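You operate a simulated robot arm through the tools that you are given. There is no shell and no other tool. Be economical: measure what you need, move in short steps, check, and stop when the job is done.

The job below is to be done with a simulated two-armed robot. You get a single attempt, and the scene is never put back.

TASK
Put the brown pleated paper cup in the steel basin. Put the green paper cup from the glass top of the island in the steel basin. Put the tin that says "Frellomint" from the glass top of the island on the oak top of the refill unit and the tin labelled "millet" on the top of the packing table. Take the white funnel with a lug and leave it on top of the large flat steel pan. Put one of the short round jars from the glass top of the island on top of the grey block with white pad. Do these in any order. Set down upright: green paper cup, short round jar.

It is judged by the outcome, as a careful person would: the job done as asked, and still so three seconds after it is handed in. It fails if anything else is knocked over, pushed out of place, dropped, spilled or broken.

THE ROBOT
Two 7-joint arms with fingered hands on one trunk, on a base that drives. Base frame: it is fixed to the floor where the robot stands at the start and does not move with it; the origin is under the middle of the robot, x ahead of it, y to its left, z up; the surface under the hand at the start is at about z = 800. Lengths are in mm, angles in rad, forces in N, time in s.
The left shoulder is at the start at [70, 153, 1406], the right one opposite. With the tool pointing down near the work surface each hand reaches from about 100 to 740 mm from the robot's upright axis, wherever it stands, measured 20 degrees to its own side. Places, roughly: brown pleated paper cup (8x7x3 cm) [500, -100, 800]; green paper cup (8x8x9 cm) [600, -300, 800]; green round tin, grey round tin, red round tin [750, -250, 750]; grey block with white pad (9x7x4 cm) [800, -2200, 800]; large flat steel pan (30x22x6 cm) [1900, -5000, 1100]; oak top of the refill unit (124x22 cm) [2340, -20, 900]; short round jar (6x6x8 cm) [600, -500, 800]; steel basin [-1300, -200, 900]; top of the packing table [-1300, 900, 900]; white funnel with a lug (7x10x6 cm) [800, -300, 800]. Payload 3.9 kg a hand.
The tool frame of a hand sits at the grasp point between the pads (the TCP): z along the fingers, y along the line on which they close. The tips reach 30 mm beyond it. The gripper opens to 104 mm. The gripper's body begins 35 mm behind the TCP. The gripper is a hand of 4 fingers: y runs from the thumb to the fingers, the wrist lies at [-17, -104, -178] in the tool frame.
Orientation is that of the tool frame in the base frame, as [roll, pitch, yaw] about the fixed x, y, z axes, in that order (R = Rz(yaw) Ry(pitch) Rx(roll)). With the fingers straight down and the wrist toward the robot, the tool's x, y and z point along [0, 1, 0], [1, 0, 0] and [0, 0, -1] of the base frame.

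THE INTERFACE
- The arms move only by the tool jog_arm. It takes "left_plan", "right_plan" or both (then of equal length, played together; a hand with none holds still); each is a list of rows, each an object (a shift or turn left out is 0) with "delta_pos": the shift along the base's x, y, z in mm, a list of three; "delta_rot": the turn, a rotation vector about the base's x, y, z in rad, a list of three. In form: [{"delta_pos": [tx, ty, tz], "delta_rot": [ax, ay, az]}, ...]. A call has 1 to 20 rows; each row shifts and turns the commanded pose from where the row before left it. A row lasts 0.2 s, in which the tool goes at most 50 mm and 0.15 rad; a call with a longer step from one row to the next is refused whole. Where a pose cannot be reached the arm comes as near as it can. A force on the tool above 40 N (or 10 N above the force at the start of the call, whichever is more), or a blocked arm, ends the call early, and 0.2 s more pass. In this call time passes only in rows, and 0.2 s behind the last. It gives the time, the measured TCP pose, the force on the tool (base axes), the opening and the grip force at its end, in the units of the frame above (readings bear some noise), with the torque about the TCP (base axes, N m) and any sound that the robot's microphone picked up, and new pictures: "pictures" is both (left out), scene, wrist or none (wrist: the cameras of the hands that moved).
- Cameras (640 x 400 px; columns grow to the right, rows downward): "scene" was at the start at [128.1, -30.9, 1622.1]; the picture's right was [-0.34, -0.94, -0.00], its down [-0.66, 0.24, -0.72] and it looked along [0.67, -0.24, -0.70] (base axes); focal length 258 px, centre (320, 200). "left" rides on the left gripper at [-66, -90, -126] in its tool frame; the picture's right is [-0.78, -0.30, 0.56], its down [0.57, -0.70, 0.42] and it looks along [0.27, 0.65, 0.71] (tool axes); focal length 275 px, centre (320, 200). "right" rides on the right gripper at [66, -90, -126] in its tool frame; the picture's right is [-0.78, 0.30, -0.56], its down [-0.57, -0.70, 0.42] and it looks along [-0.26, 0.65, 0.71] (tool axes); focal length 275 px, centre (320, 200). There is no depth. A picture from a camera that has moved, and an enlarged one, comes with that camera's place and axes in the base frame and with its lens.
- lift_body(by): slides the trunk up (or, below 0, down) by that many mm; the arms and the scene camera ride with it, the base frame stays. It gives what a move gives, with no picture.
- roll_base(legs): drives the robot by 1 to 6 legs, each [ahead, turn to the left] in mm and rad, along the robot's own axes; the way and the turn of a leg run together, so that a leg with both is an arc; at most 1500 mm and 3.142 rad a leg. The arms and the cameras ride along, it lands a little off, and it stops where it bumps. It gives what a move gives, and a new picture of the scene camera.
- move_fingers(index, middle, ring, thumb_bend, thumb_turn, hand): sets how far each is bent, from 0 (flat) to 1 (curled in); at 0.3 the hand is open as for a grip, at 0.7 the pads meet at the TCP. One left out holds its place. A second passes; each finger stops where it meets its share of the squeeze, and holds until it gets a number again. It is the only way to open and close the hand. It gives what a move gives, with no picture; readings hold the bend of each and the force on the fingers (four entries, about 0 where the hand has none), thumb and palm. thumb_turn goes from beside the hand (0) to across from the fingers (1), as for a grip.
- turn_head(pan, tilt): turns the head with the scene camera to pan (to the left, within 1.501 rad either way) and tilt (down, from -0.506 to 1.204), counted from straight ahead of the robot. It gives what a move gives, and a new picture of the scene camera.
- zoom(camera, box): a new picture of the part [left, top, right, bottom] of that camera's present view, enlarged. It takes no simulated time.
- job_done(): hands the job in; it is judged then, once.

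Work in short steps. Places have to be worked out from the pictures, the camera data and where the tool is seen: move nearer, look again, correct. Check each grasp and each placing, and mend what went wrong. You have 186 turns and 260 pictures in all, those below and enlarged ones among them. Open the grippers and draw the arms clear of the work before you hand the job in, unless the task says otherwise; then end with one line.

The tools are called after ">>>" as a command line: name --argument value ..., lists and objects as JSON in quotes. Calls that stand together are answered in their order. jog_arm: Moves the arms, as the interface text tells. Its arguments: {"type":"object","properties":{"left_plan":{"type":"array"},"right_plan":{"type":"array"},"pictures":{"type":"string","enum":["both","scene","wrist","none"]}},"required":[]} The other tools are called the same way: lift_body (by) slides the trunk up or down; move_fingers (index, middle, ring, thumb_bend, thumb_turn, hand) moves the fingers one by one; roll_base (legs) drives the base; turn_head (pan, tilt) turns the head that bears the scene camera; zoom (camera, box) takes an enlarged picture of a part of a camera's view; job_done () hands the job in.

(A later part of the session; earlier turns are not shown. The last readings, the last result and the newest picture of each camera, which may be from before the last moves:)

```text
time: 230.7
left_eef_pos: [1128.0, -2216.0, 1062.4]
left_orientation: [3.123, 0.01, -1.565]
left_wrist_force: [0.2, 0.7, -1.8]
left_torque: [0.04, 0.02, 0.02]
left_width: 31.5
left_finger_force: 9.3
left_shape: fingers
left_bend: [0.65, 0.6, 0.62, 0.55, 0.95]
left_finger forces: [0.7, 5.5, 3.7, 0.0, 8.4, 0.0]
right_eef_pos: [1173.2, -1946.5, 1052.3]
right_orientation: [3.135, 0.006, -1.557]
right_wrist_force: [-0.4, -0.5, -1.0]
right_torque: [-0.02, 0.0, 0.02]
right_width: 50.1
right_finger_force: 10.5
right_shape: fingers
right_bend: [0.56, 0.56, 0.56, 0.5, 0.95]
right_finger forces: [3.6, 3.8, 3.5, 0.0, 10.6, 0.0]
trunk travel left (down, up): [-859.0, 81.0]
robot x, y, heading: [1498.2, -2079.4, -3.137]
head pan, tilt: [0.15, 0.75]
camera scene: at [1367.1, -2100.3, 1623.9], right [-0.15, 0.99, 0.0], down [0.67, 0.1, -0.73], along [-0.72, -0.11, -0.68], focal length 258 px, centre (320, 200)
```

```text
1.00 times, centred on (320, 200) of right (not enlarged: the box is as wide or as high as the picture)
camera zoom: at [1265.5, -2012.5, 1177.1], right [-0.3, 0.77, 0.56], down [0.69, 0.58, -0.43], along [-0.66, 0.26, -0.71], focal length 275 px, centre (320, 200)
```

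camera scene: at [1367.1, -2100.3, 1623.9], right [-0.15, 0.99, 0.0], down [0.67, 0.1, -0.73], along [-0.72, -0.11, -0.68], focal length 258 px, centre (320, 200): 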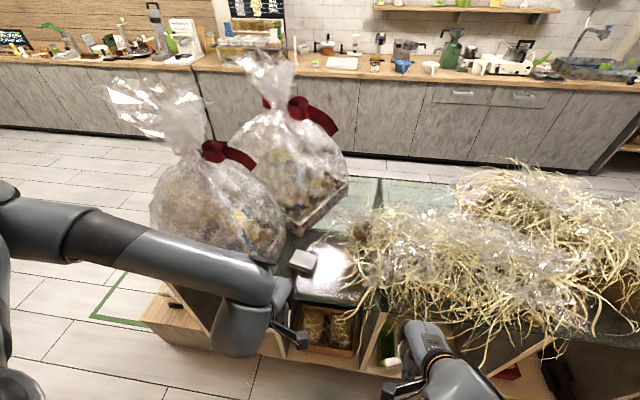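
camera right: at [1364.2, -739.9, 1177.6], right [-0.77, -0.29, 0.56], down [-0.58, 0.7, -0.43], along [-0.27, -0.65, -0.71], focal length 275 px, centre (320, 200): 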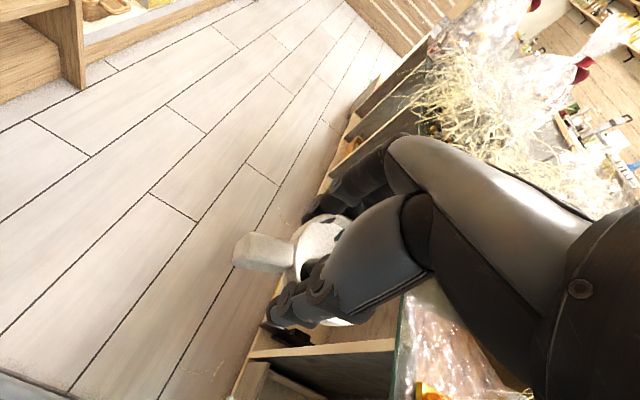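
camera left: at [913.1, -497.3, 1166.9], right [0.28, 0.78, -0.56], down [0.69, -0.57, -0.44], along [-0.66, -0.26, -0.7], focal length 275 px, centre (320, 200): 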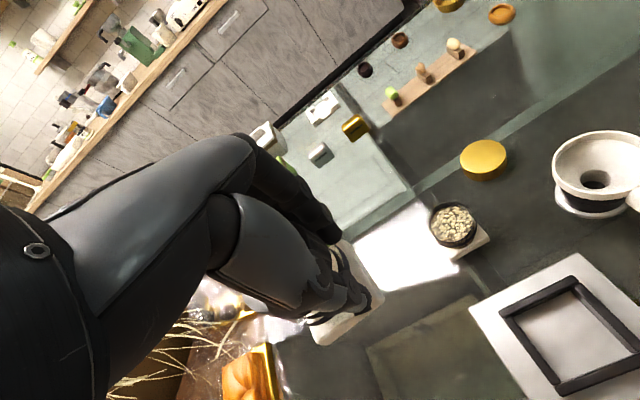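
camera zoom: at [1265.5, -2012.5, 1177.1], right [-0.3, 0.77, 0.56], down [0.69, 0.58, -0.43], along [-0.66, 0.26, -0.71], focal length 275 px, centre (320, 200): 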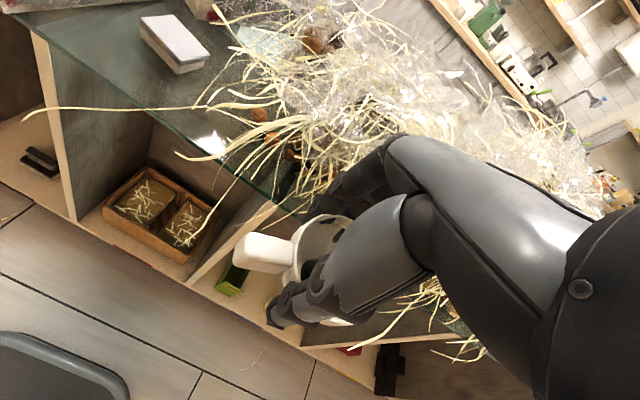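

The pad top is at about [865,-2232,848]; bags stay beyond y -2315. I bring the jar over it at height first.

>>> jog_arm --left_plan '[{"delta_pos": [-44, -2, 0]}, {"delta_pos": [-44, -2, 0]}, {"delta_pos": [-44, -2, 0]}, {"delta_pos": [-44, -2, 0]}, {"delta_pos": [-44, -2, 0]}, {"delta_pos": [-30, -2, -20]}, {"delta_pos": [0, 0, -40]}]' --pictures "both"

>>> zoom --camera "right" --box '[0, 0, 320, 200]'

```text
time: 232.3
left_eef_pos: [877.9, -2228.2, 1001.0]
left_orientation: [3.121, 0.008, -1.566]
left_wrist_force: [0.9, 0.1, -1.5]
left_torque: [0.03, 0.01, 0.02]
left_width: 31.2
left_finger_force: 9.5
left_shape: fingers
left_bend: [0.65, 0.6, 0.62, 0.55, 0.95]
left_finger forces: [0.7, 5.4, 3.9, 0.0, 8.5, 0.1]
right_eef_pos: [1172.4, -1948.2, 1052.4]
right_orientation: [3.133, 0.005, -1.556]
right_wrist_force: [0.5, -0.3, -0.2]
right_torque: [0.01, 0.0, -0.01]
right_width: 50.1
right_finger_force: 10.7
right_shape: fingers
right_bend: [0.56, 0.56, 0.56, 0.5, 0.95]
right_finger forces: [3.6, 3.8, 3.5, 0.0, 10.5, 0.0]
trunk travel left (down, up): [-859.0, 81.0]
robot x, y, heading: [1495.2, -2086.4, -3.144]
head pan, tilt: [0.15, 0.75]
camera scene: at [1366.2, -2100.6, 1623.8], right [-0.15, 0.99, 0.0], down [0.67, 0.1, -0.73], along [-0.72, -0.11, -0.68], focal length 258 px, centre (320, 200)
camera left: at [968.8, -2164.9, 1125.7], right [0.28, 0.78, -0.56], down [0.7, -0.56, -0.44], along [-0.66, -0.26, -0.7], focal length 275 px, centre (320, 200)
```

scene: 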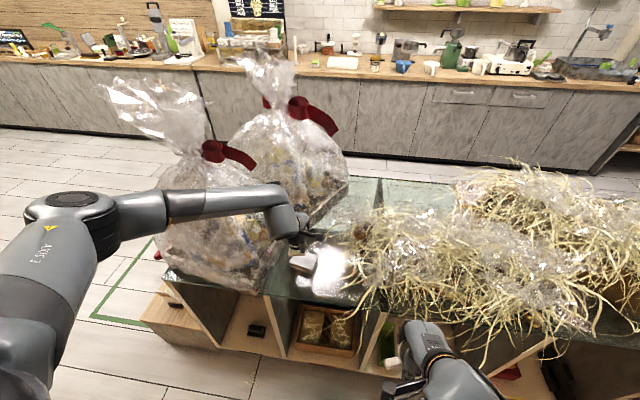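
left: 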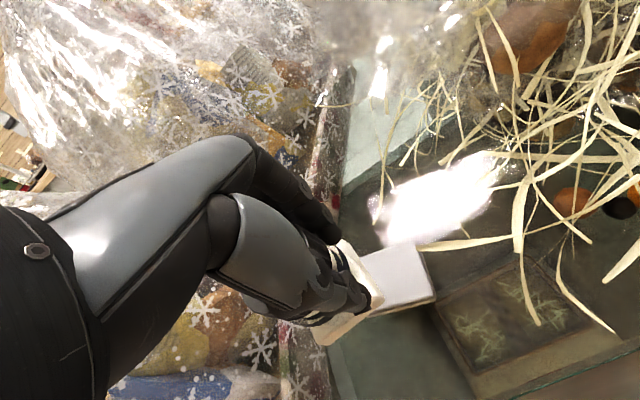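

```text
2.00 times, centred on (160, 100) of right
camera zoom: at [1264.9, -2012.7, 1177.0], right [-0.3, 0.77, 0.56], down [0.69, 0.58, -0.43], along [-0.66, 0.26, -0.71], focal length 551 px, centre (640, 400)
```

zoom: 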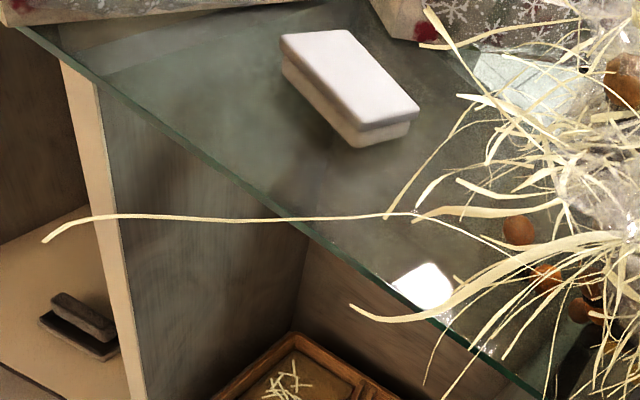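

Corner calculation gives pad centre [865,-2227]. I trim by [-13,+3] and lower toward z 915.

>>> jog_arm --left_plan '[{"delta_pos": [-13, 3, -20]}, {"delta_pos": [0, 0, -30]}, {"delta_pos": [0, 0, -25]}, {"delta_pos": [0, 0, -12]}]' --pictures "both"

>>> zoom --camera "right" --box '[60, 0, 260, 120]'

```text
time: 233.3
left_eef_pos: [864.5, -2224.3, 913.9]
left_orientation: [3.123, 0.011, -1.564]
left_wrist_force: [0.7, -0.8, -1.7]
left_torque: [0.04, -0.02, 0.03]
left_width: 31.4
left_finger_force: 8.8
left_shape: fingers
left_bend: [0.65, 0.6, 0.62, 0.55, 0.95]
left_finger forces: [0.5, 5.2, 3.8, 0.0, 8.2, 0.0]
right_eef_pos: [1172.5, -1947.1, 1052.8]
right_orientation: [3.134, 0.005, -1.559]
right_wrist_force: [0.4, 0.1, -0.3]
right_torque: [0.02, 0.01, 0.01]
right_width: 50.2
right_finger_force: 10.6
right_shape: fingers
right_bend: [0.56, 0.56, 0.56, 0.5, 0.95]
right_finger forces: [3.6, 3.8, 3.5, 0.0, 10.4, 0.0]
trunk travel left (down, up): [-859.0, 81.0]
robot x, y, heading: [1497.7, -2086.1, -3.141]
head pan, tilt: [0.15, 0.75]
camera scene: at [1366.4, -2099.9, 1623.8], right [-0.15, 0.99, 0.0], down [0.67, 0.1, -0.73], along [-0.72, -0.11, -0.68], focal length 258 px, centre (320, 200)
camera left: at [955.8, -2160.9, 1038.5], right [0.28, 0.78, -0.56], down [0.7, -0.56, -0.44], along [-0.66, -0.26, -0.7], focal length 275 px, centre (320, 200)
```

scene: 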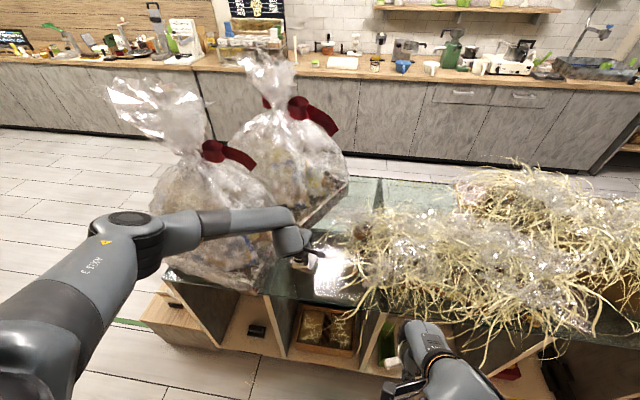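
left: 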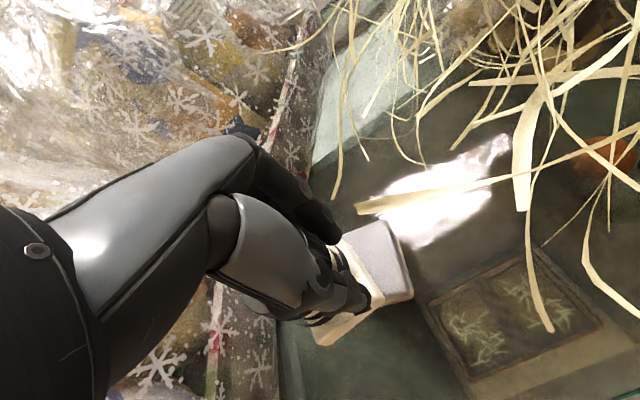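

```text
3.20 times, centred on (160, 60) of right
camera zoom: at [1265.0, -2012.2, 1177.0], right [-0.3, 0.77, 0.56], down [0.69, 0.58, -0.43], along [-0.66, 0.26, -0.71], focal length 881 px, centre (832, 648)
```

zoom: 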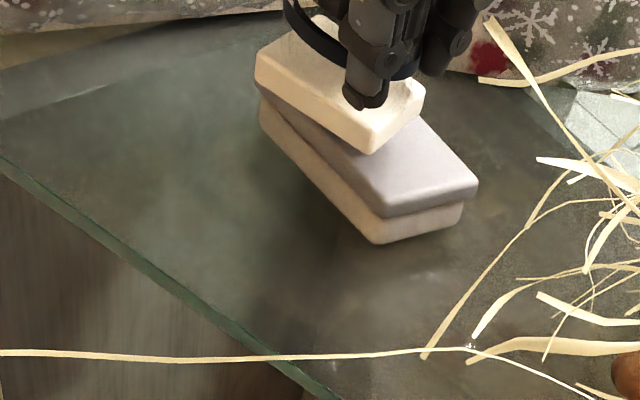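

The foot sits ~18 mm too far to -y relative to the pad. I shift [-4,+18] and re-check.

>>> jog_arm --left_plan '[{"delta_pos": [-2, 9, 0]}, {"delta_pos": [-2, 9, 0]}, {"delta_pos": [0, 0, -4]}]' --pictures "none"

>>> zoom --camera "right" --box '[60, 0, 260, 120]'

>>> zoom --camera "left" --box '[240, 160, 480, 360]'

```text
time: 234.1
left_eef_pos: [860.2, -2206.2, 911.1]
left_orientation: [3.123, 0.01, -1.562]
left_wrist_force: [-0.4, -0.2, -2.0]
left_torque: [0.03, 0.02, -0.01]
left_width: 31.5
left_finger_force: 8.9
left_shape: fingers
left_bend: [0.65, 0.6, 0.62, 0.55, 0.95]
left_finger forces: [0.6, 5.2, 3.8, 0.0, 8.2, 0.0]
right_eef_pos: [1172.0, -1947.8, 1052.8]
right_orientation: [3.135, 0.005, -1.558]
right_wrist_force: [0.2, -0.9, 0.1]
right_torque: [0.02, 0.01, 0.0]
right_width: 50.2
right_finger_force: 10.4
right_shape: fingers
right_bend: [0.56, 0.56, 0.56, 0.5, 0.95]
right_finger forces: [3.5, 3.7, 3.5, 0.0, 10.5, 0.2]
trunk travel left (down, up): [-859.0, 81.0]
robot x, y, heading: [1497.5, -2083.9, -3.138]
head pan, tilt: [0.15, 0.75]
```

```text
3.20 times, centred on (160, 60) of right
camera zoom: at [1265.4, -2012.7, 1177.1], right [-0.3, 0.77, 0.56], down [0.69, 0.58, -0.43], along [-0.66, 0.26, -0.71], focal length 881 px, centre (832, 648)
```

zoom: 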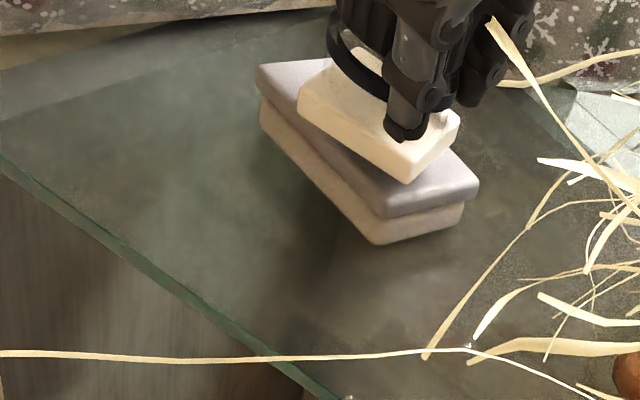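

```text
2.00 times, centred on (360, 260) of left
camera zoom: at [952.0, -2143.4, 1035.5], right [0.28, 0.78, -0.56], down [0.7, -0.56, -0.44], along [-0.66, -0.26, -0.7], focal length 551 px, centre (240, 80)
```

zoom: 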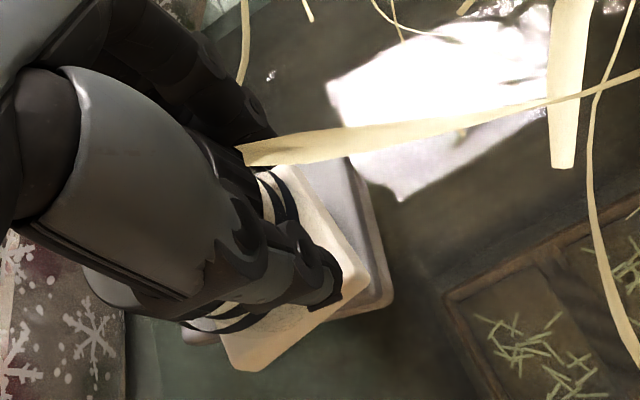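

The foot is rotated ~0.3 rad relative to the block. I turn the hand -0.3 and check again.

>>> jog_arm --left_plan '[{"delta_rot": [0, 0, -0.1]}, {"delta_rot": [0, 0, -0.1]}, {"delta_rot": [0, 0, -0.1]}]' --pictures "none"

>>> zoom --camera "right" --box '[60, 0, 260, 120]'

>>> zoom --camera "left" --box '[240, 160, 480, 360]'

```text
time: 234.9
left_eef_pos: [860.0, -2206.6, 911.0]
left_orientation: [3.123, 0.009, -1.866]
left_wrist_force: [-0.1, -0.4, -1.8]
left_torque: [0.05, 0.03, 0.03]
left_width: 31.2
left_finger_force: 9.2
left_shape: fingers
left_bend: [0.65, 0.6, 0.62, 0.55, 0.95]
left_finger forces: [0.6, 5.3, 3.8, 0.0, 8.3, 0.1]
right_eef_pos: [1172.7, -1947.5, 1053.0]
right_orientation: [3.134, 0.005, -1.557]
right_wrist_force: [0.3, -0.1, -0.4]
right_torque: [-0.01, 0.0, 0.03]
right_width: 50.1
right_finger_force: 11.0
right_shape: fingers
right_bend: [0.56, 0.56, 0.56, 0.5, 0.95]
right_finger forces: [3.5, 3.8, 3.5, 0.0, 10.5, 0.1]
trunk travel left (down, up): [-859.0, 81.0]
robot x, y, heading: [1499.3, -2083.0, -3.142]
head pan, tilt: [0.15, 0.75]
```

```text
3.20 times, centred on (160, 60) of right
camera zoom: at [1265.2, -2012.6, 1177.0], right [-0.3, 0.77, 0.56], down [0.69, 0.58, -0.43], along [-0.66, 0.26, -0.71], focal length 881 px, centre (832, 648)
```

zoom: 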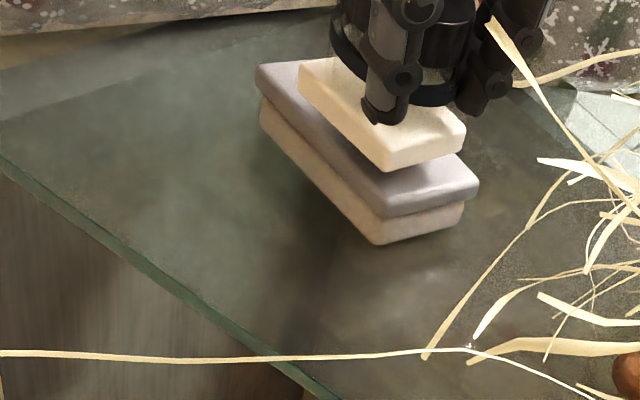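

```text
2.00 times, centred on (360, 260) of left
camera zoom: at [967.3, -2173.7, 1035.4], right [0.5, 0.66, -0.56], down [0.5, -0.75, -0.44], along [-0.71, -0.06, -0.7], focal length 551 px, centre (240, 80)
```

zoom: 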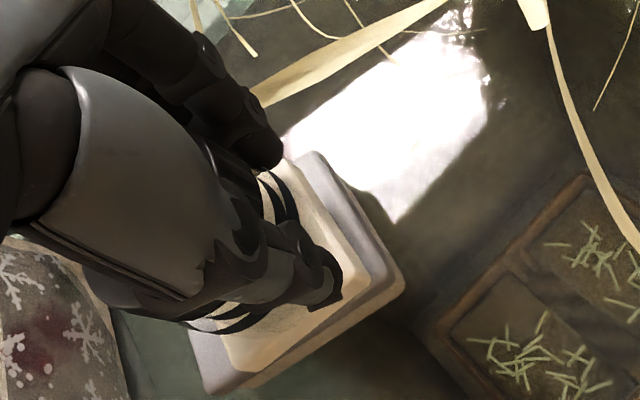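

Aligned with good margins. I lower to contact.

>>> jog_arm --left_plan '[{"delta_pos": [0, 0, -3]}, {"delta_pos": [0, 0, -3]}, {"delta_pos": [0, 0, -3]}, {"delta_pos": [0, 0, -3]}]' --pictures "none"

>>> zoom --camera "right" --box '[60, 0, 260, 120]'

```text
time: 235.9
left_eef_pos: [859.9, -2207.9, 899.3]
left_orientation: [3.123, 0.008, -1.863]
left_wrist_force: [-0.1, 0.0, -1.1]
left_torque: [0.07, 0.02, -0.02]
left_width: 30.9
left_finger_force: 8.6
left_shape: fingers
left_bend: [0.65, 0.6, 0.62, 0.55, 0.95]
left_finger forces: [0.7, 5.1, 3.9, 0.0, 8.2, 0.0]
right_eef_pos: [1172.9, -1947.7, 1053.4]
right_orientation: [3.135, 0.005, -1.557]
right_wrist_force: [-0.4, -0.8, -0.6]
right_torque: [-0.02, 0.02, 0.02]
right_width: 50.0
right_finger_force: 11.1
right_shape: fingers
right_bend: [0.56, 0.56, 0.56, 0.5, 0.95]
right_finger forces: [3.5, 3.8, 3.5, 0.0, 10.6, 0.0]
trunk travel left (down, up): [-859.0, 81.0]
robot x, y, heading: [1495.8, -2085.2, -3.14]
head pan, tilt: [0.15, 0.75]
```

```text
3.20 times, centred on (160, 60) of right
camera zoom: at [1265.3, -2012.4, 1177.0], right [-0.3, 0.77, 0.56], down [0.69, 0.58, -0.43], along [-0.66, 0.26, -0.71], focal length 881 px, centre (832, 648)
```

zoom: 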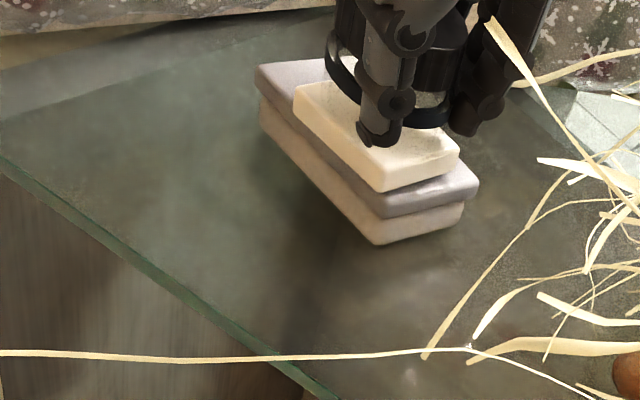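

A few mm remain; I shift 4 mm to -x and lower further in 2 mm steps.

>>> jog_arm --left_plan '[{"delta_pos": [-4, -1, -2]}, {"delta_pos": [0, 0, -2]}, {"delta_pos": [0, 0, -2]}, {"delta_pos": [0, 0, -2]}]' --pictures "none"

>>> zoom --camera "right" --box '[60, 0, 260, 120]'

```text
time: 236.9
left_eef_pos: [856.9, -2207.9, 893.0]
left_orientation: [3.118, 0.008, -1.863]
left_wrist_force: [0.2, -0.4, 10.3]
left_torque: [-0.11, 0.01, 0.01]
left_width: 31.0
left_finger_force: 10.5
left_shape: fingers
left_bend: [0.65, 0.6, 0.62, 0.55, 0.95]
left_finger forces: [0.5, 5.6, 4.6, 0.0, 10.0, 0.0]
right_eef_pos: [1174.2, -1946.7, 1054.1]
right_orientation: [3.133, 0.006, -1.557]
right_wrist_force: [-1.0, 0.3, -0.8]
right_torque: [0.0, -0.01, 0.0]
right_width: 50.3
right_finger_force: 10.0
right_shape: fingers
right_bend: [0.56, 0.56, 0.56, 0.5, 0.95]
right_finger forces: [3.5, 3.8, 3.4, 0.1, 10.5, 0.0]
trunk travel left (down, up): [-859.0, 81.0]
robot x, y, heading: [1498.0, -2087.1, -3.142]
head pan, tilt: [0.15, 0.75]
```

```text
3.20 times, centred on (160, 60) of right
camera zoom: at [1267.0, -2012.3, 1177.6], right [-0.3, 0.77, 0.56], down [0.69, 0.58, -0.43], along [-0.66, 0.26, -0.71], focal length 881 px, centre (832, 648)
```

zoom: 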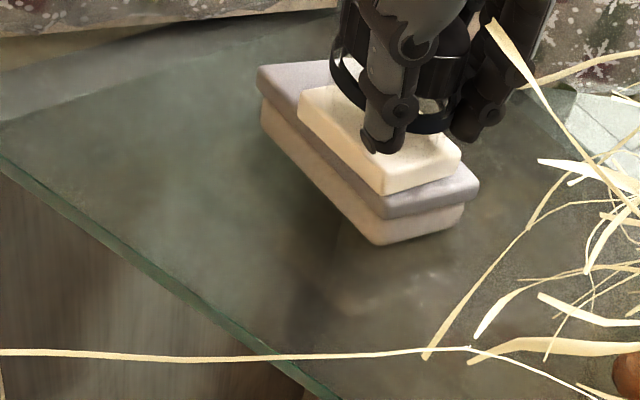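

Contact made, foot well on the pad. I open gradually.

>>> move_fingers --hand "left" --index 0.56 --middle 0.56 --ring 0.56 --thumb_bend 0.52

>>> move_fingers --hand "left" --index 0.36 --middle 0.36 --ring 0.36 --thumb_bend 0.36

>>> zoom --camera "right" --box '[60, 0, 260, 120]'

```text
time: 237.9
left_eef_pos: [856.9, -2207.6, 891.0]
left_orientation: [3.121, 0.01, -1.865]
left_wrist_force: [0.2, 1.2, 0.4]
left_torque: [0.02, 0.0, 0.02]
left_width: 43.5
left_finger_force: 0.4
left_shape: fingers
left_bend: [0.56, 0.56, 0.56, 0.52, 0.97]
left_finger forces: [0.0, 0.0, 0.1, 0.1, 0.3, 0.0]
right_eef_pos: [1173.8, -1947.7, 1052.6]
right_orientation: [3.133, 0.005, -1.557]
right_wrist_force: [0.3, -0.6, -0.7]
right_torque: [0.01, 0.01, -0.02]
right_width: 50.0
right_finger_force: 11.2
right_shape: fingers
right_bend: [0.56, 0.56, 0.56, 0.5, 0.95]
right_finger forces: [3.5, 3.8, 3.5, 0.0, 10.5, 0.1]
trunk travel left (down, up): [-859.0, 81.0]
robot x, y, heading: [1493.3, -2085.0, -3.137]
head pan, tilt: [0.15, 0.75]
```

```text
time: 238.9
left_eef_pos: [856.3, -2207.2, 892.1]
left_orientation: [3.123, 0.009, -1.864]
left_wrist_force: [-0.5, 0.2, -0.7]
left_torque: [0.0, -0.04, -0.02]
left_width: 89.2
left_finger_force: 0.0
left_shape: fingers
left_bend: [0.36, 0.36, 0.36, 0.36, 0.97]
left_finger forces: [0.1, 0.0, 0.1, 0.1, 0.0, 0.0]
right_eef_pos: [1172.6, -1948.3, 1053.7]
right_orientation: [3.136, 0.006, -1.556]
right_wrist_force: [0.4, 0.0, -1.0]
right_torque: [-0.01, -0.01, -0.01]
right_width: 50.2
right_finger_force: 10.6
right_shape: fingers
right_bend: [0.56, 0.56, 0.56, 0.5, 0.95]
right_finger forces: [3.5, 3.8, 3.6, 0.0, 10.5, 0.1]
trunk travel left (down, up): [-859.0, 81.0]
robot x, y, heading: [1497.9, -2084.9, -3.14]
head pan, tilt: [0.15, 0.75]
```

```text
3.20 times, centred on (160, 60) of right
camera zoom: at [1265.5, -2012.4, 1177.1], right [-0.3, 0.77, 0.56], down [0.69, 0.58, -0.43], along [-0.66, 0.26, -0.71], focal length 881 px, centre (832, 648)
```

zoom: 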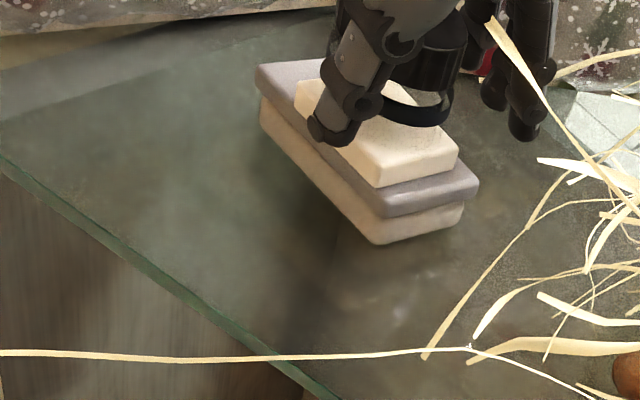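

The jar stands freely. I raise the hand straight up and draw it back.

>>> jog_arm --left_plan '[{"delta_pos": [0, 0, 20]}, {"delta_pos": [0, 0, 30]}, {"delta_pos": [0, 0, 40]}, {"delta_pos": [0, 0, 40]}, {"delta_pos": [10, 0, 30]}, {"delta_pos": [45, 0, 0]}, {"delta_pos": [45, 0, 0], "delta_rot": [0, 0, 0.1]}, {"delta_pos": [45, 0, 0], "delta_rot": [0, 0, 0.1]}, {"delta_pos": [45, 0, 0], "delta_rot": [0, 0, 0.1]}, {"delta_pos": [45, 0, 0]}, {"delta_pos": [40, 0, 0]}]' --pictures "scene"

>>> zoom --camera "scene" --box '[220, 180, 400, 320]'

```text
time: 241.3
left_eef_pos: [1132.5, -2208.1, 1053.2]
left_orientation: [3.121, 0.01, -1.563]
left_wrist_force: [-0.2, 0.1, -0.4]
left_torque: [-0.04, 0.02, -0.05]
left_width: 89.4
left_finger_force: 0.0
left_shape: fingers
left_bend: [0.36, 0.36, 0.36, 0.36, 0.97]
left_finger forces: [0.0, 0.0, 0.0, 0.0, 0.1, 0.1]
right_eef_pos: [1172.8, -1948.0, 1054.5]
right_orientation: [3.133, 0.006, -1.557]
right_wrist_force: [0.0, -0.4, 0.0]
right_torque: [-0.02, 0.02, 0.02]
right_width: 49.9
right_finger_force: 10.5
right_shape: fingers
right_bend: [0.56, 0.56, 0.56, 0.5, 0.95]
right_finger forces: [3.5, 3.7, 3.3, 0.1, 10.5, 0.0]
trunk travel left (down, up): [-859.0, 81.0]
robot x, y, heading: [1501.0, -2082.5, -3.138]
head pan, tilt: [0.15, 0.75]
camera scene: at [1368.8, -2100.5, 1624.0], right [-0.15, 0.99, 0.0], down [0.67, 0.1, -0.73], along [-0.72, -0.11, -0.68], focal length 258 px, centre (320, 200)
```

scene: 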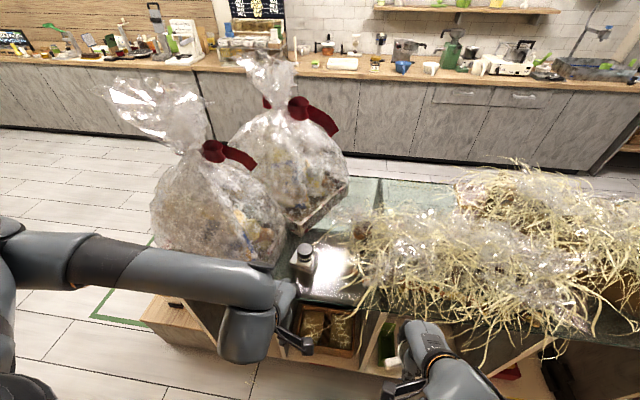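

```text
2.86 times, centred on (310, 250) of scene
camera zoom: at [1368.8, -2100.5, 1624.0], right [-0.15, 0.99, 0.0], down [0.67, 0.1, -0.73], along [-0.72, -0.11, -0.68], focal length 736 px, centre (349, 57)
```

zoom: 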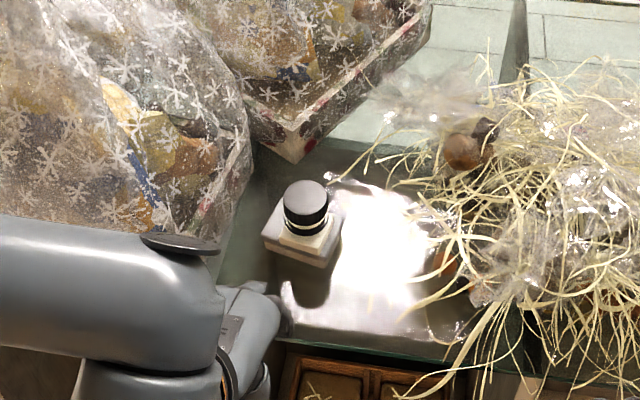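

The jar stands on the block. Now the pan: I turn left down the aisle and look for it.

>>> roll_base --legs '[[0, 1.57]]'

>>> turn_head --pan 0.2 --tilt 0.25

>>> zoom --camera "scene" --box '[240, 60, 560, 260]'

```text
time: 245.6
left_eef_pos: [1620.1, -2451.7, 1050.5]
left_orientation: [3.121, 0.008, 0.006]
left_wrist_force: [0.2, -0.7, 0.1]
left_torque: [0.0, 0.0, -0.01]
left_width: 89.4
left_finger_force: 0.1
left_shape: fingers
left_bend: [0.36, 0.36, 0.36, 0.36, 0.97]
left_finger forces: [0.1, 0.0, 0.0, 0.0, 0.1, 0.0]
right_eef_pos: [1361.1, -2410.1, 1053.4]
right_orientation: [3.135, 0.007, 0.015]
right_wrist_force: [-0.7, 0.3, -0.3]
right_torque: [-0.02, 0.01, 0.0]
right_width: 49.7
right_finger_force: 9.9
right_shape: fingers
right_bend: [0.56, 0.56, 0.57, 0.5, 0.95]
right_finger forces: [3.5, 3.5, 3.3, 0.1, 10.1, 0.0]
trunk travel left (down, up): [-859.0, 81.0]
robot x, y, heading: [1499.0, -2085.1, -1.57]
head pan, tilt: [0.15, 0.75]
camera scene: at [1511.8, -2219.6, 1623.9], right [-0.99, -0.15, 0.0], down [-0.1, 0.67, -0.73], along [0.11, -0.72, -0.68], focal length 258 px, centre (320, 200)
```

scene: 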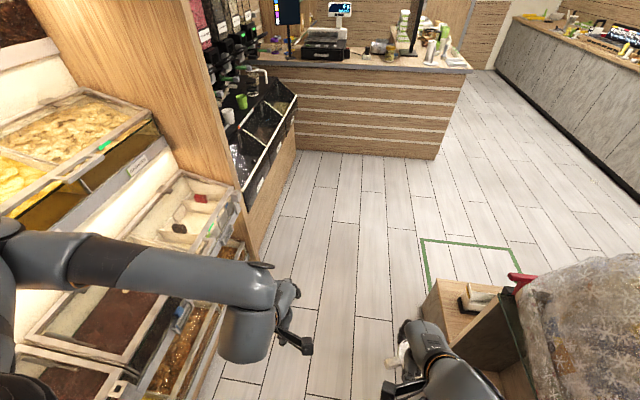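

```text
time: 246.5
left_eef_pos: [1621.6, -2452.0, 1051.2]
left_orientation: [3.124, 0.008, 0.005]
left_wrist_force: [-0.2, -0.7, 0.3]
left_torque: [0.02, -0.01, -0.01]
left_width: 89.4
left_finger_force: 0.0
left_shape: fingers
left_bend: [0.36, 0.36, 0.36, 0.36, 0.97]
left_finger forces: [0.0, 0.0, 0.0, 0.1, 0.0, 0.0]
right_eef_pos: [1361.4, -2410.1, 1054.1]
right_orientation: [3.134, 0.006, 0.015]
right_wrist_force: [0.6, -0.6, -0.8]
right_torque: [0.02, 0.05, 0.01]
right_width: 49.4
right_finger_force: 9.8
right_shape: fingers
right_bend: [0.56, 0.56, 0.57, 0.5, 0.95]
right_finger forces: [3.4, 3.6, 3.4, 0.0, 10.1, 0.1]
trunk travel left (down, up): [-859.0, 81.0]
robot x, y, heading: [1499.2, -2083.3, -1.567]
head pan, tilt: [0.201, 0.25]
camera scene: at [1518.4, -2229.1, 1668.9], right [-0.98, -0.2, 0.0], down [-0.05, 0.24, -0.97], along [0.2, -0.95, -0.25], focal length 258 px, centre (320, 200)
```

scene: 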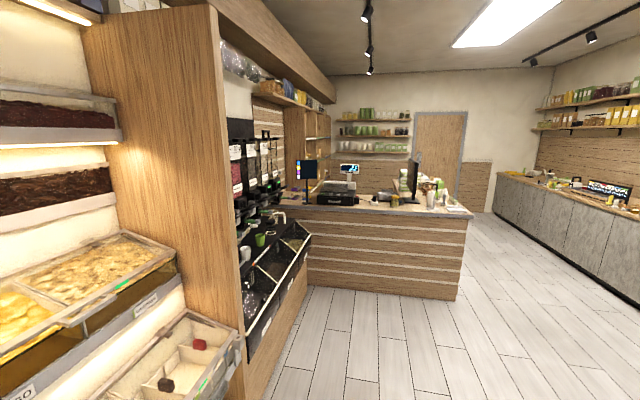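

```text
2.00 times, centred on (400, 160) of scene
camera zoom: at [1518.4, -2229.1, 1668.9], right [-0.98, -0.2, 0.0], down [-0.05, 0.24, -0.97], along [0.2, -0.95, -0.25], focal length 515 px, centre (160, 280)
```

zoom: 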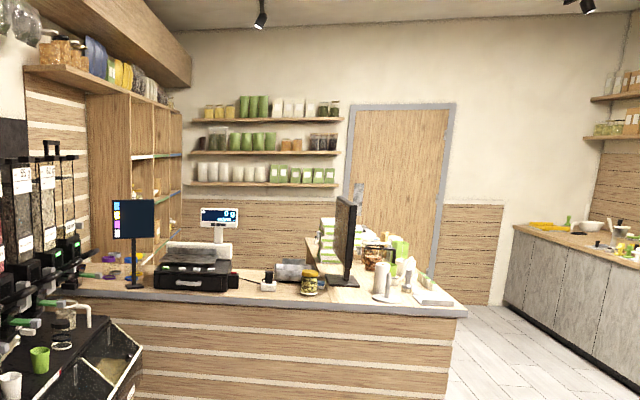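

The "steel pan" is probably the weighing scale's tray on the service counter. I drive closer, keeping away from the bins, and look again.

>>> roll_base --legs '[[0, -0.08], [1400, 0], [0, 0.08]]'

>>> turn_head --pan 0.3 --tilt 0.4

>>> zoom --camera "scene" --box '[180, 60, 500, 260]'

```text
time: 254.5
left_eef_pos: [1501.8, -3855.7, 1051.5]
left_orientation: [3.123, 0.009, -0.002]
left_wrist_force: [0.1, 0.0, 0.4]
left_torque: [0.04, -0.04, -0.01]
left_width: 89.6
left_finger_force: 0.1
left_shape: fingers
left_bend: [0.36, 0.36, 0.36, 0.36, 0.97]
left_finger forces: [0.0, 0.1, 0.0, 0.1, 0.0, 0.0]
right_eef_pos: [1242.1, -3810.4, 1052.2]
right_orientation: [3.135, 0.002, 0.007]
right_wrist_force: [-0.6, 0.2, -0.2]
right_torque: [0.0, -0.02, -0.02]
right_width: 50.0
right_finger_force: 10.3
right_shape: fingers
right_bend: [0.56, 0.56, 0.57, 0.5, 0.95]
right_finger forces: [3.4, 3.6, 3.3, 0.0, 10.0, 0.0]
trunk travel left (down, up): [-859.0, 81.0]
robot x, y, heading: [1381.9, -3493.1, -1.574]
head pan, tilt: [0.201, 0.25]
camera scene: at [1400.1, -3631.1, 1669.0], right [-0.98, -0.19, 0.0], down [-0.05, 0.24, -0.97], along [0.19, -0.95, -0.25], focal length 258 px, centre (320, 200)
```

scene: 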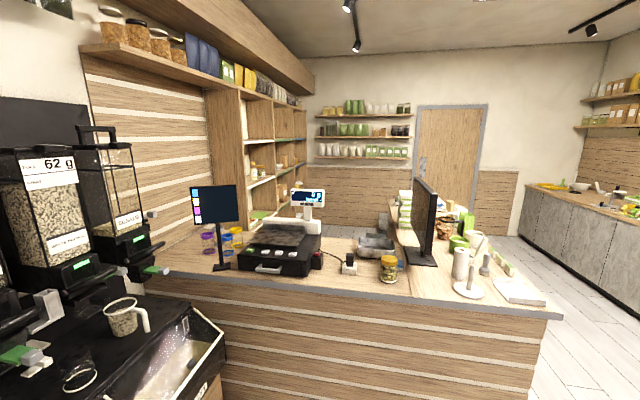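

```text
time: 255.2
left_eef_pos: [1504.1, -3855.5, 1051.5]
left_orientation: [3.123, 0.008, -0.002]
left_wrist_force: [0.1, 0.4, 0.3]
left_torque: [0.0, 0.02, -0.01]
left_width: 89.4
left_finger_force: 0.0
left_shape: fingers
left_bend: [0.36, 0.36, 0.36, 0.36, 0.97]
left_finger forces: [0.0, 0.0, 0.1, 0.1, 0.0, 0.0]
right_eef_pos: [1244.2, -3811.3, 1054.1]
right_orientation: [3.134, 0.005, 0.006]
right_wrist_force: [-0.6, -0.2, -1.3]
right_torque: [0.01, -0.01, 0.0]
right_width: 49.6
right_finger_force: 10.3
right_shape: fingers
right_bend: [0.56, 0.56, 0.57, 0.5, 0.95]
right_finger forces: [3.4, 3.7, 3.2, 0.0, 10.0, 0.0]
trunk travel left (down, up): [-859.0, 81.0]
robot x, y, heading: [1386.4, -3487.2, -1.577]
head pan, tilt: [0.3, 0.4]
camera scene: at [1411.4, -3628.1, 1655.0], right [-0.96, -0.29, 0.0], down [-0.11, 0.37, -0.92], along [0.27, -0.88, -0.39], focal length 258 px, centre (320, 200)
```

scene: 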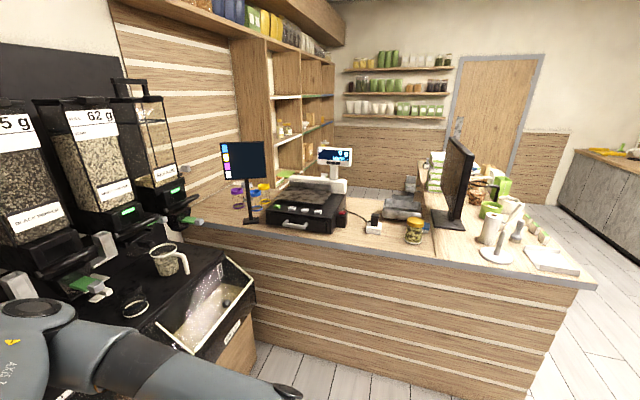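

```text
2.00 times, centred on (340, 160) of scene
camera zoom: at [1411.4, -3628.1, 1655.0], right [-0.96, -0.29, 0.0], down [-0.11, 0.37, -0.92], along [0.27, -0.88, -0.39], focal length 515 px, centre (280, 280)
```

zoom: 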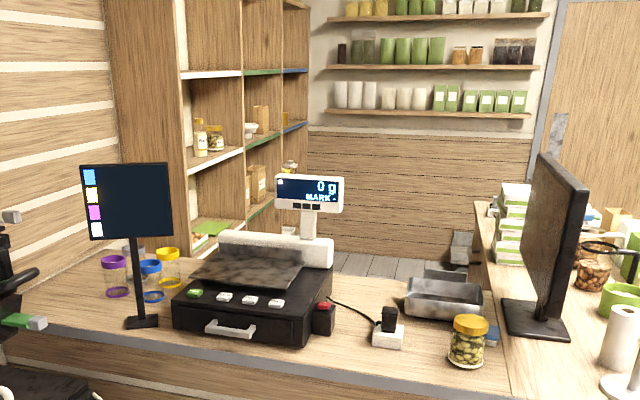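

The pan is the weighing scale's tray at about [1910,-4970,1100]. I raise the right hand with the funnel, then drive up obliquely to the counter.

>>> jog_arm --right_plan '[{"delta_pos": [0, 0, 40]}, {"delta_pos": [0, 0, 40]}, {"delta_pos": [0, 0, 40]}, {"delta_pos": [0, 0, 40]}]' --pictures "none"

>>> roll_base --legs '[[0, 0.217], [820, 0], [0, 0.38]]'

>>> turn_head --pan -0.1 --tilt 0.6

>>> zoom --camera "right" --box '[0, 0, 640, 400]'

```text
time: 255.8
left_eef_pos: [1503.3, -3856.5, 1050.1]
left_orientation: [3.124, 0.006, 0.004]
left_wrist_force: [-0.7, -1.0, 0.1]
left_torque: [0.0, -0.06, -0.02]
left_width: 89.5
left_finger_force: 0.0
left_shape: fingers
left_bend: [0.36, 0.36, 0.36, 0.36, 0.97]
left_finger forces: [0.0, 0.1, 0.0, 0.0, 0.0, 0.0]
right_eef_pos: [1207.5, -3728.0, 1025.2]
right_orientation: [-2.842, 0.338, 0.311]
right_wrist_force: [-0.6, -0.5, -1.6]
right_torque: [0.03, -0.06, 0.01]
right_width: 49.5
right_finger_force: 10.6
right_shape: fingers
right_bend: [0.56, 0.56, 0.57, 0.5, 0.95]
right_finger forces: [3.8, 3.6, 3.7, 0.1, 10.5, 0.0]
right hand out of reach, approached as far as the arm can: row 2, 3
trunk travel left (down, up): [-859.0, 81.0]
robot x, y, heading: [1383.0, -3486.7, -1.574]
head pan, tilt: [0.3, 0.4]
stopped in row 3 (right hand): the arm was blocked; the commanded pose is now the measured one
```

```text
time: 262.2
left_eef_pos: [1864.7, -4527.6, 1051.8]
left_orientation: [3.123, 0.007, 0.6]
left_wrist_force: [-0.3, 0.7, 0.3]
left_torque: [-0.01, 0.0, -0.04]
left_width: 89.3
left_finger_force: 0.1
left_shape: fingers
left_bend: [0.36, 0.36, 0.36, 0.36, 0.97]
left_finger forces: [0.0, 0.0, 0.1, 0.1, 0.0, 0.1]
right_eef_pos: [1548.1, -4585.5, 1026.5]
right_orientation: [-2.842, 0.342, 0.906]
right_wrist_force: [0.3, 0.2, -0.8]
right_torque: [0.03, -0.01, 0.02]
right_width: 49.5
right_finger_force: 10.8
right_shape: fingers
right_bend: [0.56, 0.56, 0.57, 0.5, 0.95]
right_finger forces: [3.7, 3.5, 3.7, 0.0, 10.3, 0.1]
trunk travel left (down, up): [-859.0, 81.0]
robot x, y, heading: [1556.4, -4291.9, -0.976]
head pan, tilt: [0.3, 0.4]
camera scene: at [1658.5, -4393.2, 1655.0], right [-0.63, -0.78, 0.0], down [-0.3, 0.24, -0.92], along [0.72, -0.58, -0.39], focal length 258 px, centre (320, 200)
```

scene: 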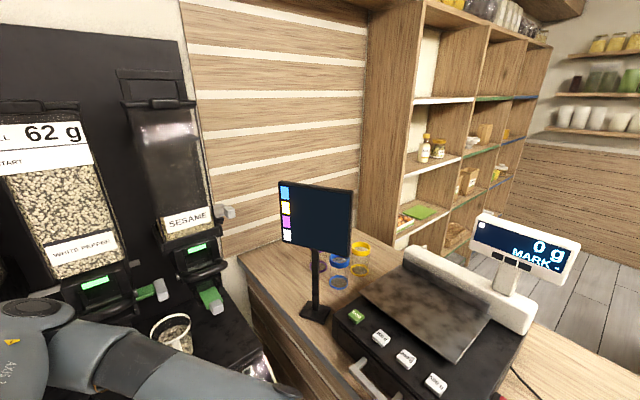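

```text
time: 263.0
left_eef_pos: [1865.6, -4527.3, 1050.3]
left_orientation: [3.123, 0.009, 0.597]
left_wrist_force: [-0.8, -0.6, -0.2]
left_torque: [0.0, 0.02, -0.01]
left_width: 89.4
left_finger_force: 0.0
left_shape: fingers
left_bend: [0.36, 0.36, 0.36, 0.36, 0.97]
left_finger forces: [0.0, 0.0, 0.0, 0.0, 0.0, 0.0]
right_eef_pos: [1547.7, -4586.2, 1026.9]
right_orientation: [-2.84, 0.342, 0.906]
right_wrist_force: [0.7, -0.5, -1.1]
right_torque: [0.01, 0.02, 0.01]
right_width: 49.7
right_finger_force: 10.5
right_shape: fingers
right_bend: [0.56, 0.56, 0.57, 0.5, 0.95]
right_finger forces: [3.8, 3.6, 3.8, 0.0, 10.3, 0.0]
trunk travel left (down, up): [-859.0, 81.0]
robot x, y, heading: [1560.0, -4290.9, -0.979]
head pan, tilt: [-0.099, 0.6]
camera scene: at [1629.2, -4412.2, 1636.8], right [-0.88, -0.47, 0.0], down [-0.27, 0.5, -0.83], along [0.39, -0.73, -0.56], focal length 258 px, centre (320, 200)
```

scene: 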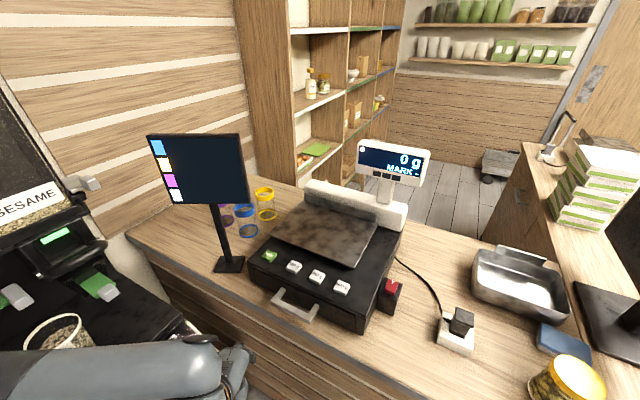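

```text
1.00 times, centred on (320, 200) of right (not enlarged: the box is as wide or as high as the picture)
camera zoom: at [1579.1, -4467.7, 1141.7], right [0.0, -0.73, 0.68], down [-1.0, 0.01, 0.01], along [-0.01, -0.68, -0.73], focal length 275 px, centre (320, 200)
```

zoom: 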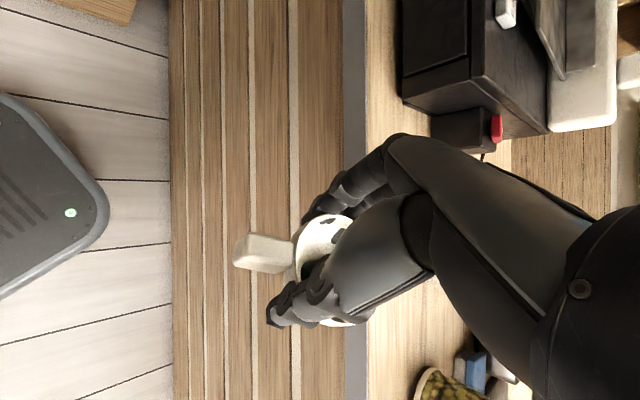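

The right hand went out of reach while raising near the body and tilted. I back off 220 mm, raise the trunk, then extend and straighten it.

>>> roll_base --legs '[[-220, 0]]'

>>> lift_body --by 80

>>> jog_arm --right_plan '[{"delta_pos": [20, -30, 0]}, {"delta_pos": [22, -33, 0]}, {"delta_pos": [22, -33, 0]}, {"delta_pos": [22, -33, 0]}, {"delta_pos": [22, -33, 0]}]' --pictures "none"

```text
time: 264.7
left_eef_pos: [1744.2, -4345.9, 1050.9]
left_orientation: [3.123, 0.007, 0.598]
left_wrist_force: [-0.4, -0.9, -0.1]
left_torque: [0.0, 0.02, -0.01]
left_width: 89.5
left_finger_force: 0.1
left_shape: fingers
left_bend: [0.36, 0.36, 0.36, 0.36, 0.97]
left_finger forces: [0.1, 0.0, 0.0, 0.0, 0.0, 0.0]
right_eef_pos: [1425.8, -4405.6, 1026.2]
right_orientation: [-2.838, 0.342, 0.908]
right_wrist_force: [-0.6, 0.2, -0.1]
right_torque: [0.02, -0.03, -0.02]
right_width: 49.8
right_finger_force: 10.7
right_shape: fingers
right_bend: [0.56, 0.56, 0.57, 0.5, 0.95]
right_finger forces: [3.7, 3.4, 3.7, 0.0, 10.3, 0.1]
trunk travel left (down, up): [-859.0, 81.0]
robot x, y, heading: [1435.8, -4108.0, -0.978]
head pan, tilt: [-0.099, 0.6]
camera scene: at [1508.2, -4233.2, 1636.4], right [-0.88, -0.47, 0.0], down [-0.27, 0.5, -0.82], along [0.39, -0.73, -0.57], focal length 258 px, centre (320, 200)
```

scene: 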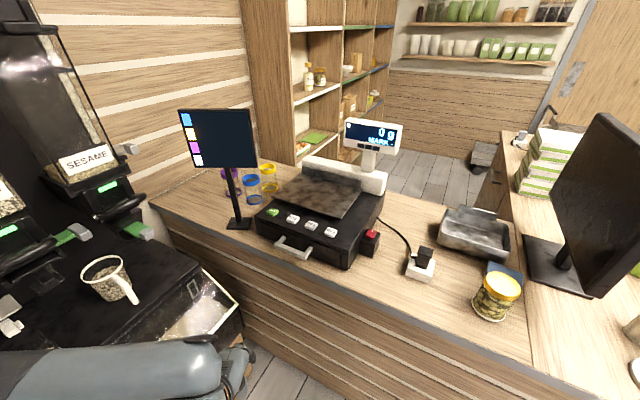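

```text
time: 265.9
left_eef_pos: [1743.7, -4345.1, 1131.0]
left_orientation: [3.123, 0.006, 0.598]
left_wrist_force: [-0.1, -1.0, 0.1]
left_torque: [0.02, -0.02, 0.01]
left_width: 89.4
left_finger_force: 0.1
left_shape: fingers
left_bend: [0.36, 0.36, 0.36, 0.36, 0.97]
left_finger forces: [0.0, 0.1, 0.0, 0.0, 0.0, 0.0]
right_eef_pos: [1425.1, -4405.3, 1106.8]
right_orientation: [-2.838, 0.344, 0.909]
right_wrist_force: [-0.7, -0.3, 0.4]
right_torque: [0.02, 0.02, -0.03]
right_width: 49.5
right_finger_force: 9.9
right_shape: fingers
right_bend: [0.56, 0.56, 0.57, 0.5, 0.95]
right_finger forces: [3.6, 3.5, 3.6, 0.0, 10.1, 0.1]
trunk travel left (down, up): [-939.0, 1.0]
robot x, y, heading: [1436.9, -4113.5, -0.976]
head pan, tilt: [-0.099, 0.6]
```

```text
time: 267.1
left_eef_pos: [1743.1, -4345.9, 1130.5]
left_orientation: [3.124, 0.007, 0.599]
left_wrist_force: [-0.2, 0.3, -0.1]
left_torque: [0.0, -0.01, -0.01]
left_width: 89.5
left_finger_force: 0.2
left_shape: fingers
left_bend: [0.36, 0.36, 0.36, 0.36, 0.97]
left_finger forces: [0.1, 0.1, 0.1, 0.0, 0.1, 0.0]
right_eef_pos: [1531.0, -4567.7, 1103.3]
right_orientation: [-2.829, 0.354, 0.91]
right_wrist_force: [-0.2, -0.5, -0.4]
right_torque: [0.05, -0.01, 0.02]
right_width: 49.4
right_finger_force: 10.1
right_shape: fingers
right_bend: [0.56, 0.56, 0.57, 0.5, 0.95]
right_finger forces: [3.5, 3.5, 3.3, 0.0, 9.7, 0.0]
trunk travel left (down, up): [-939.0, 1.0]
robot x, y, heading: [1436.0, -4109.3, -0.982]
head pan, tilt: [-0.099, 0.6]
```

Now I straighten the hand (tool down) while raising it.

>>> jog_arm --right_plan '[{"delta_pos": [10, -15, 20], "delta_rot": [0.0185, -0.1155, -0.05]}, {"delta_pos": [10, -15, 20], "delta_rot": [0.0185, -0.1155, -0.05]}, {"delta_pos": [10, -15, 20], "delta_rot": [0.0185, -0.1155, -0.05]}, {"delta_pos": [10, -15, 20], "delta_rot": [0.0185, -0.1155, -0.05]}]' --pictures "both"

```text
time: 268.3
left_eef_pos: [1743.3, -4343.5, 1131.8]
left_orientation: [3.123, 0.009, 0.597]
left_wrist_force: [0.3, -0.2, -0.4]
left_torque: [-0.01, 0.04, 0.04]
left_width: 89.3
left_finger_force: 0.0
left_shape: fingers
left_bend: [0.36, 0.36, 0.36, 0.36, 0.97]
left_finger forces: [0.1, 0.1, 0.0, 0.1, 0.0, 0.0]
right_eef_pos: [1547.9, -4638.7, 1176.6]
right_orientation: [-3.095, 0.043, 0.654]
right_wrist_force: [0.4, 0.1, -0.8]
right_torque: [0.0, -0.03, 0.01]
right_width: 49.7
right_finger_force: 9.4
right_shape: fingers
right_bend: [0.56, 0.56, 0.57, 0.5, 0.95]
right_finger forces: [3.4, 3.4, 3.2, 0.0, 9.6, 0.0]
trunk travel left (down, up): [-939.0, 1.0]
robot x, y, heading: [1439.3, -4110.1, -0.979]
head pan, tilt: [-0.099, 0.6]
stopped in row 4 (right hand): the arm was blocked; the commanded pose is now the measured one
camera scene: at [1506.7, -4231.0, 1716.7], right [-0.88, -0.47, 0.0], down [-0.27, 0.5, -0.82], along [0.39, -0.73, -0.57], focal length 258 px, centre (320, 200)
camera right: at [1554.1, -4527.6, 1302.5], right [-0.4, -0.71, 0.58], down [-0.91, 0.21, -0.37], along [0.14, -0.67, -0.73], focal length 275 px, centre (320, 200)
```

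scene: 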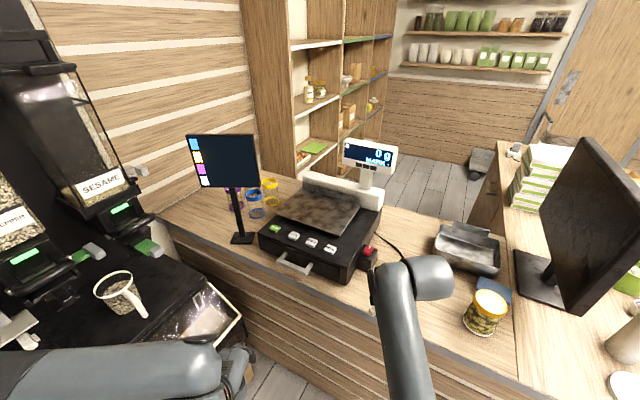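
right: 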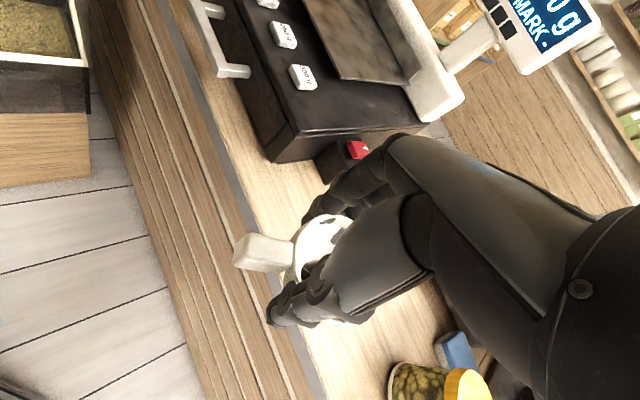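

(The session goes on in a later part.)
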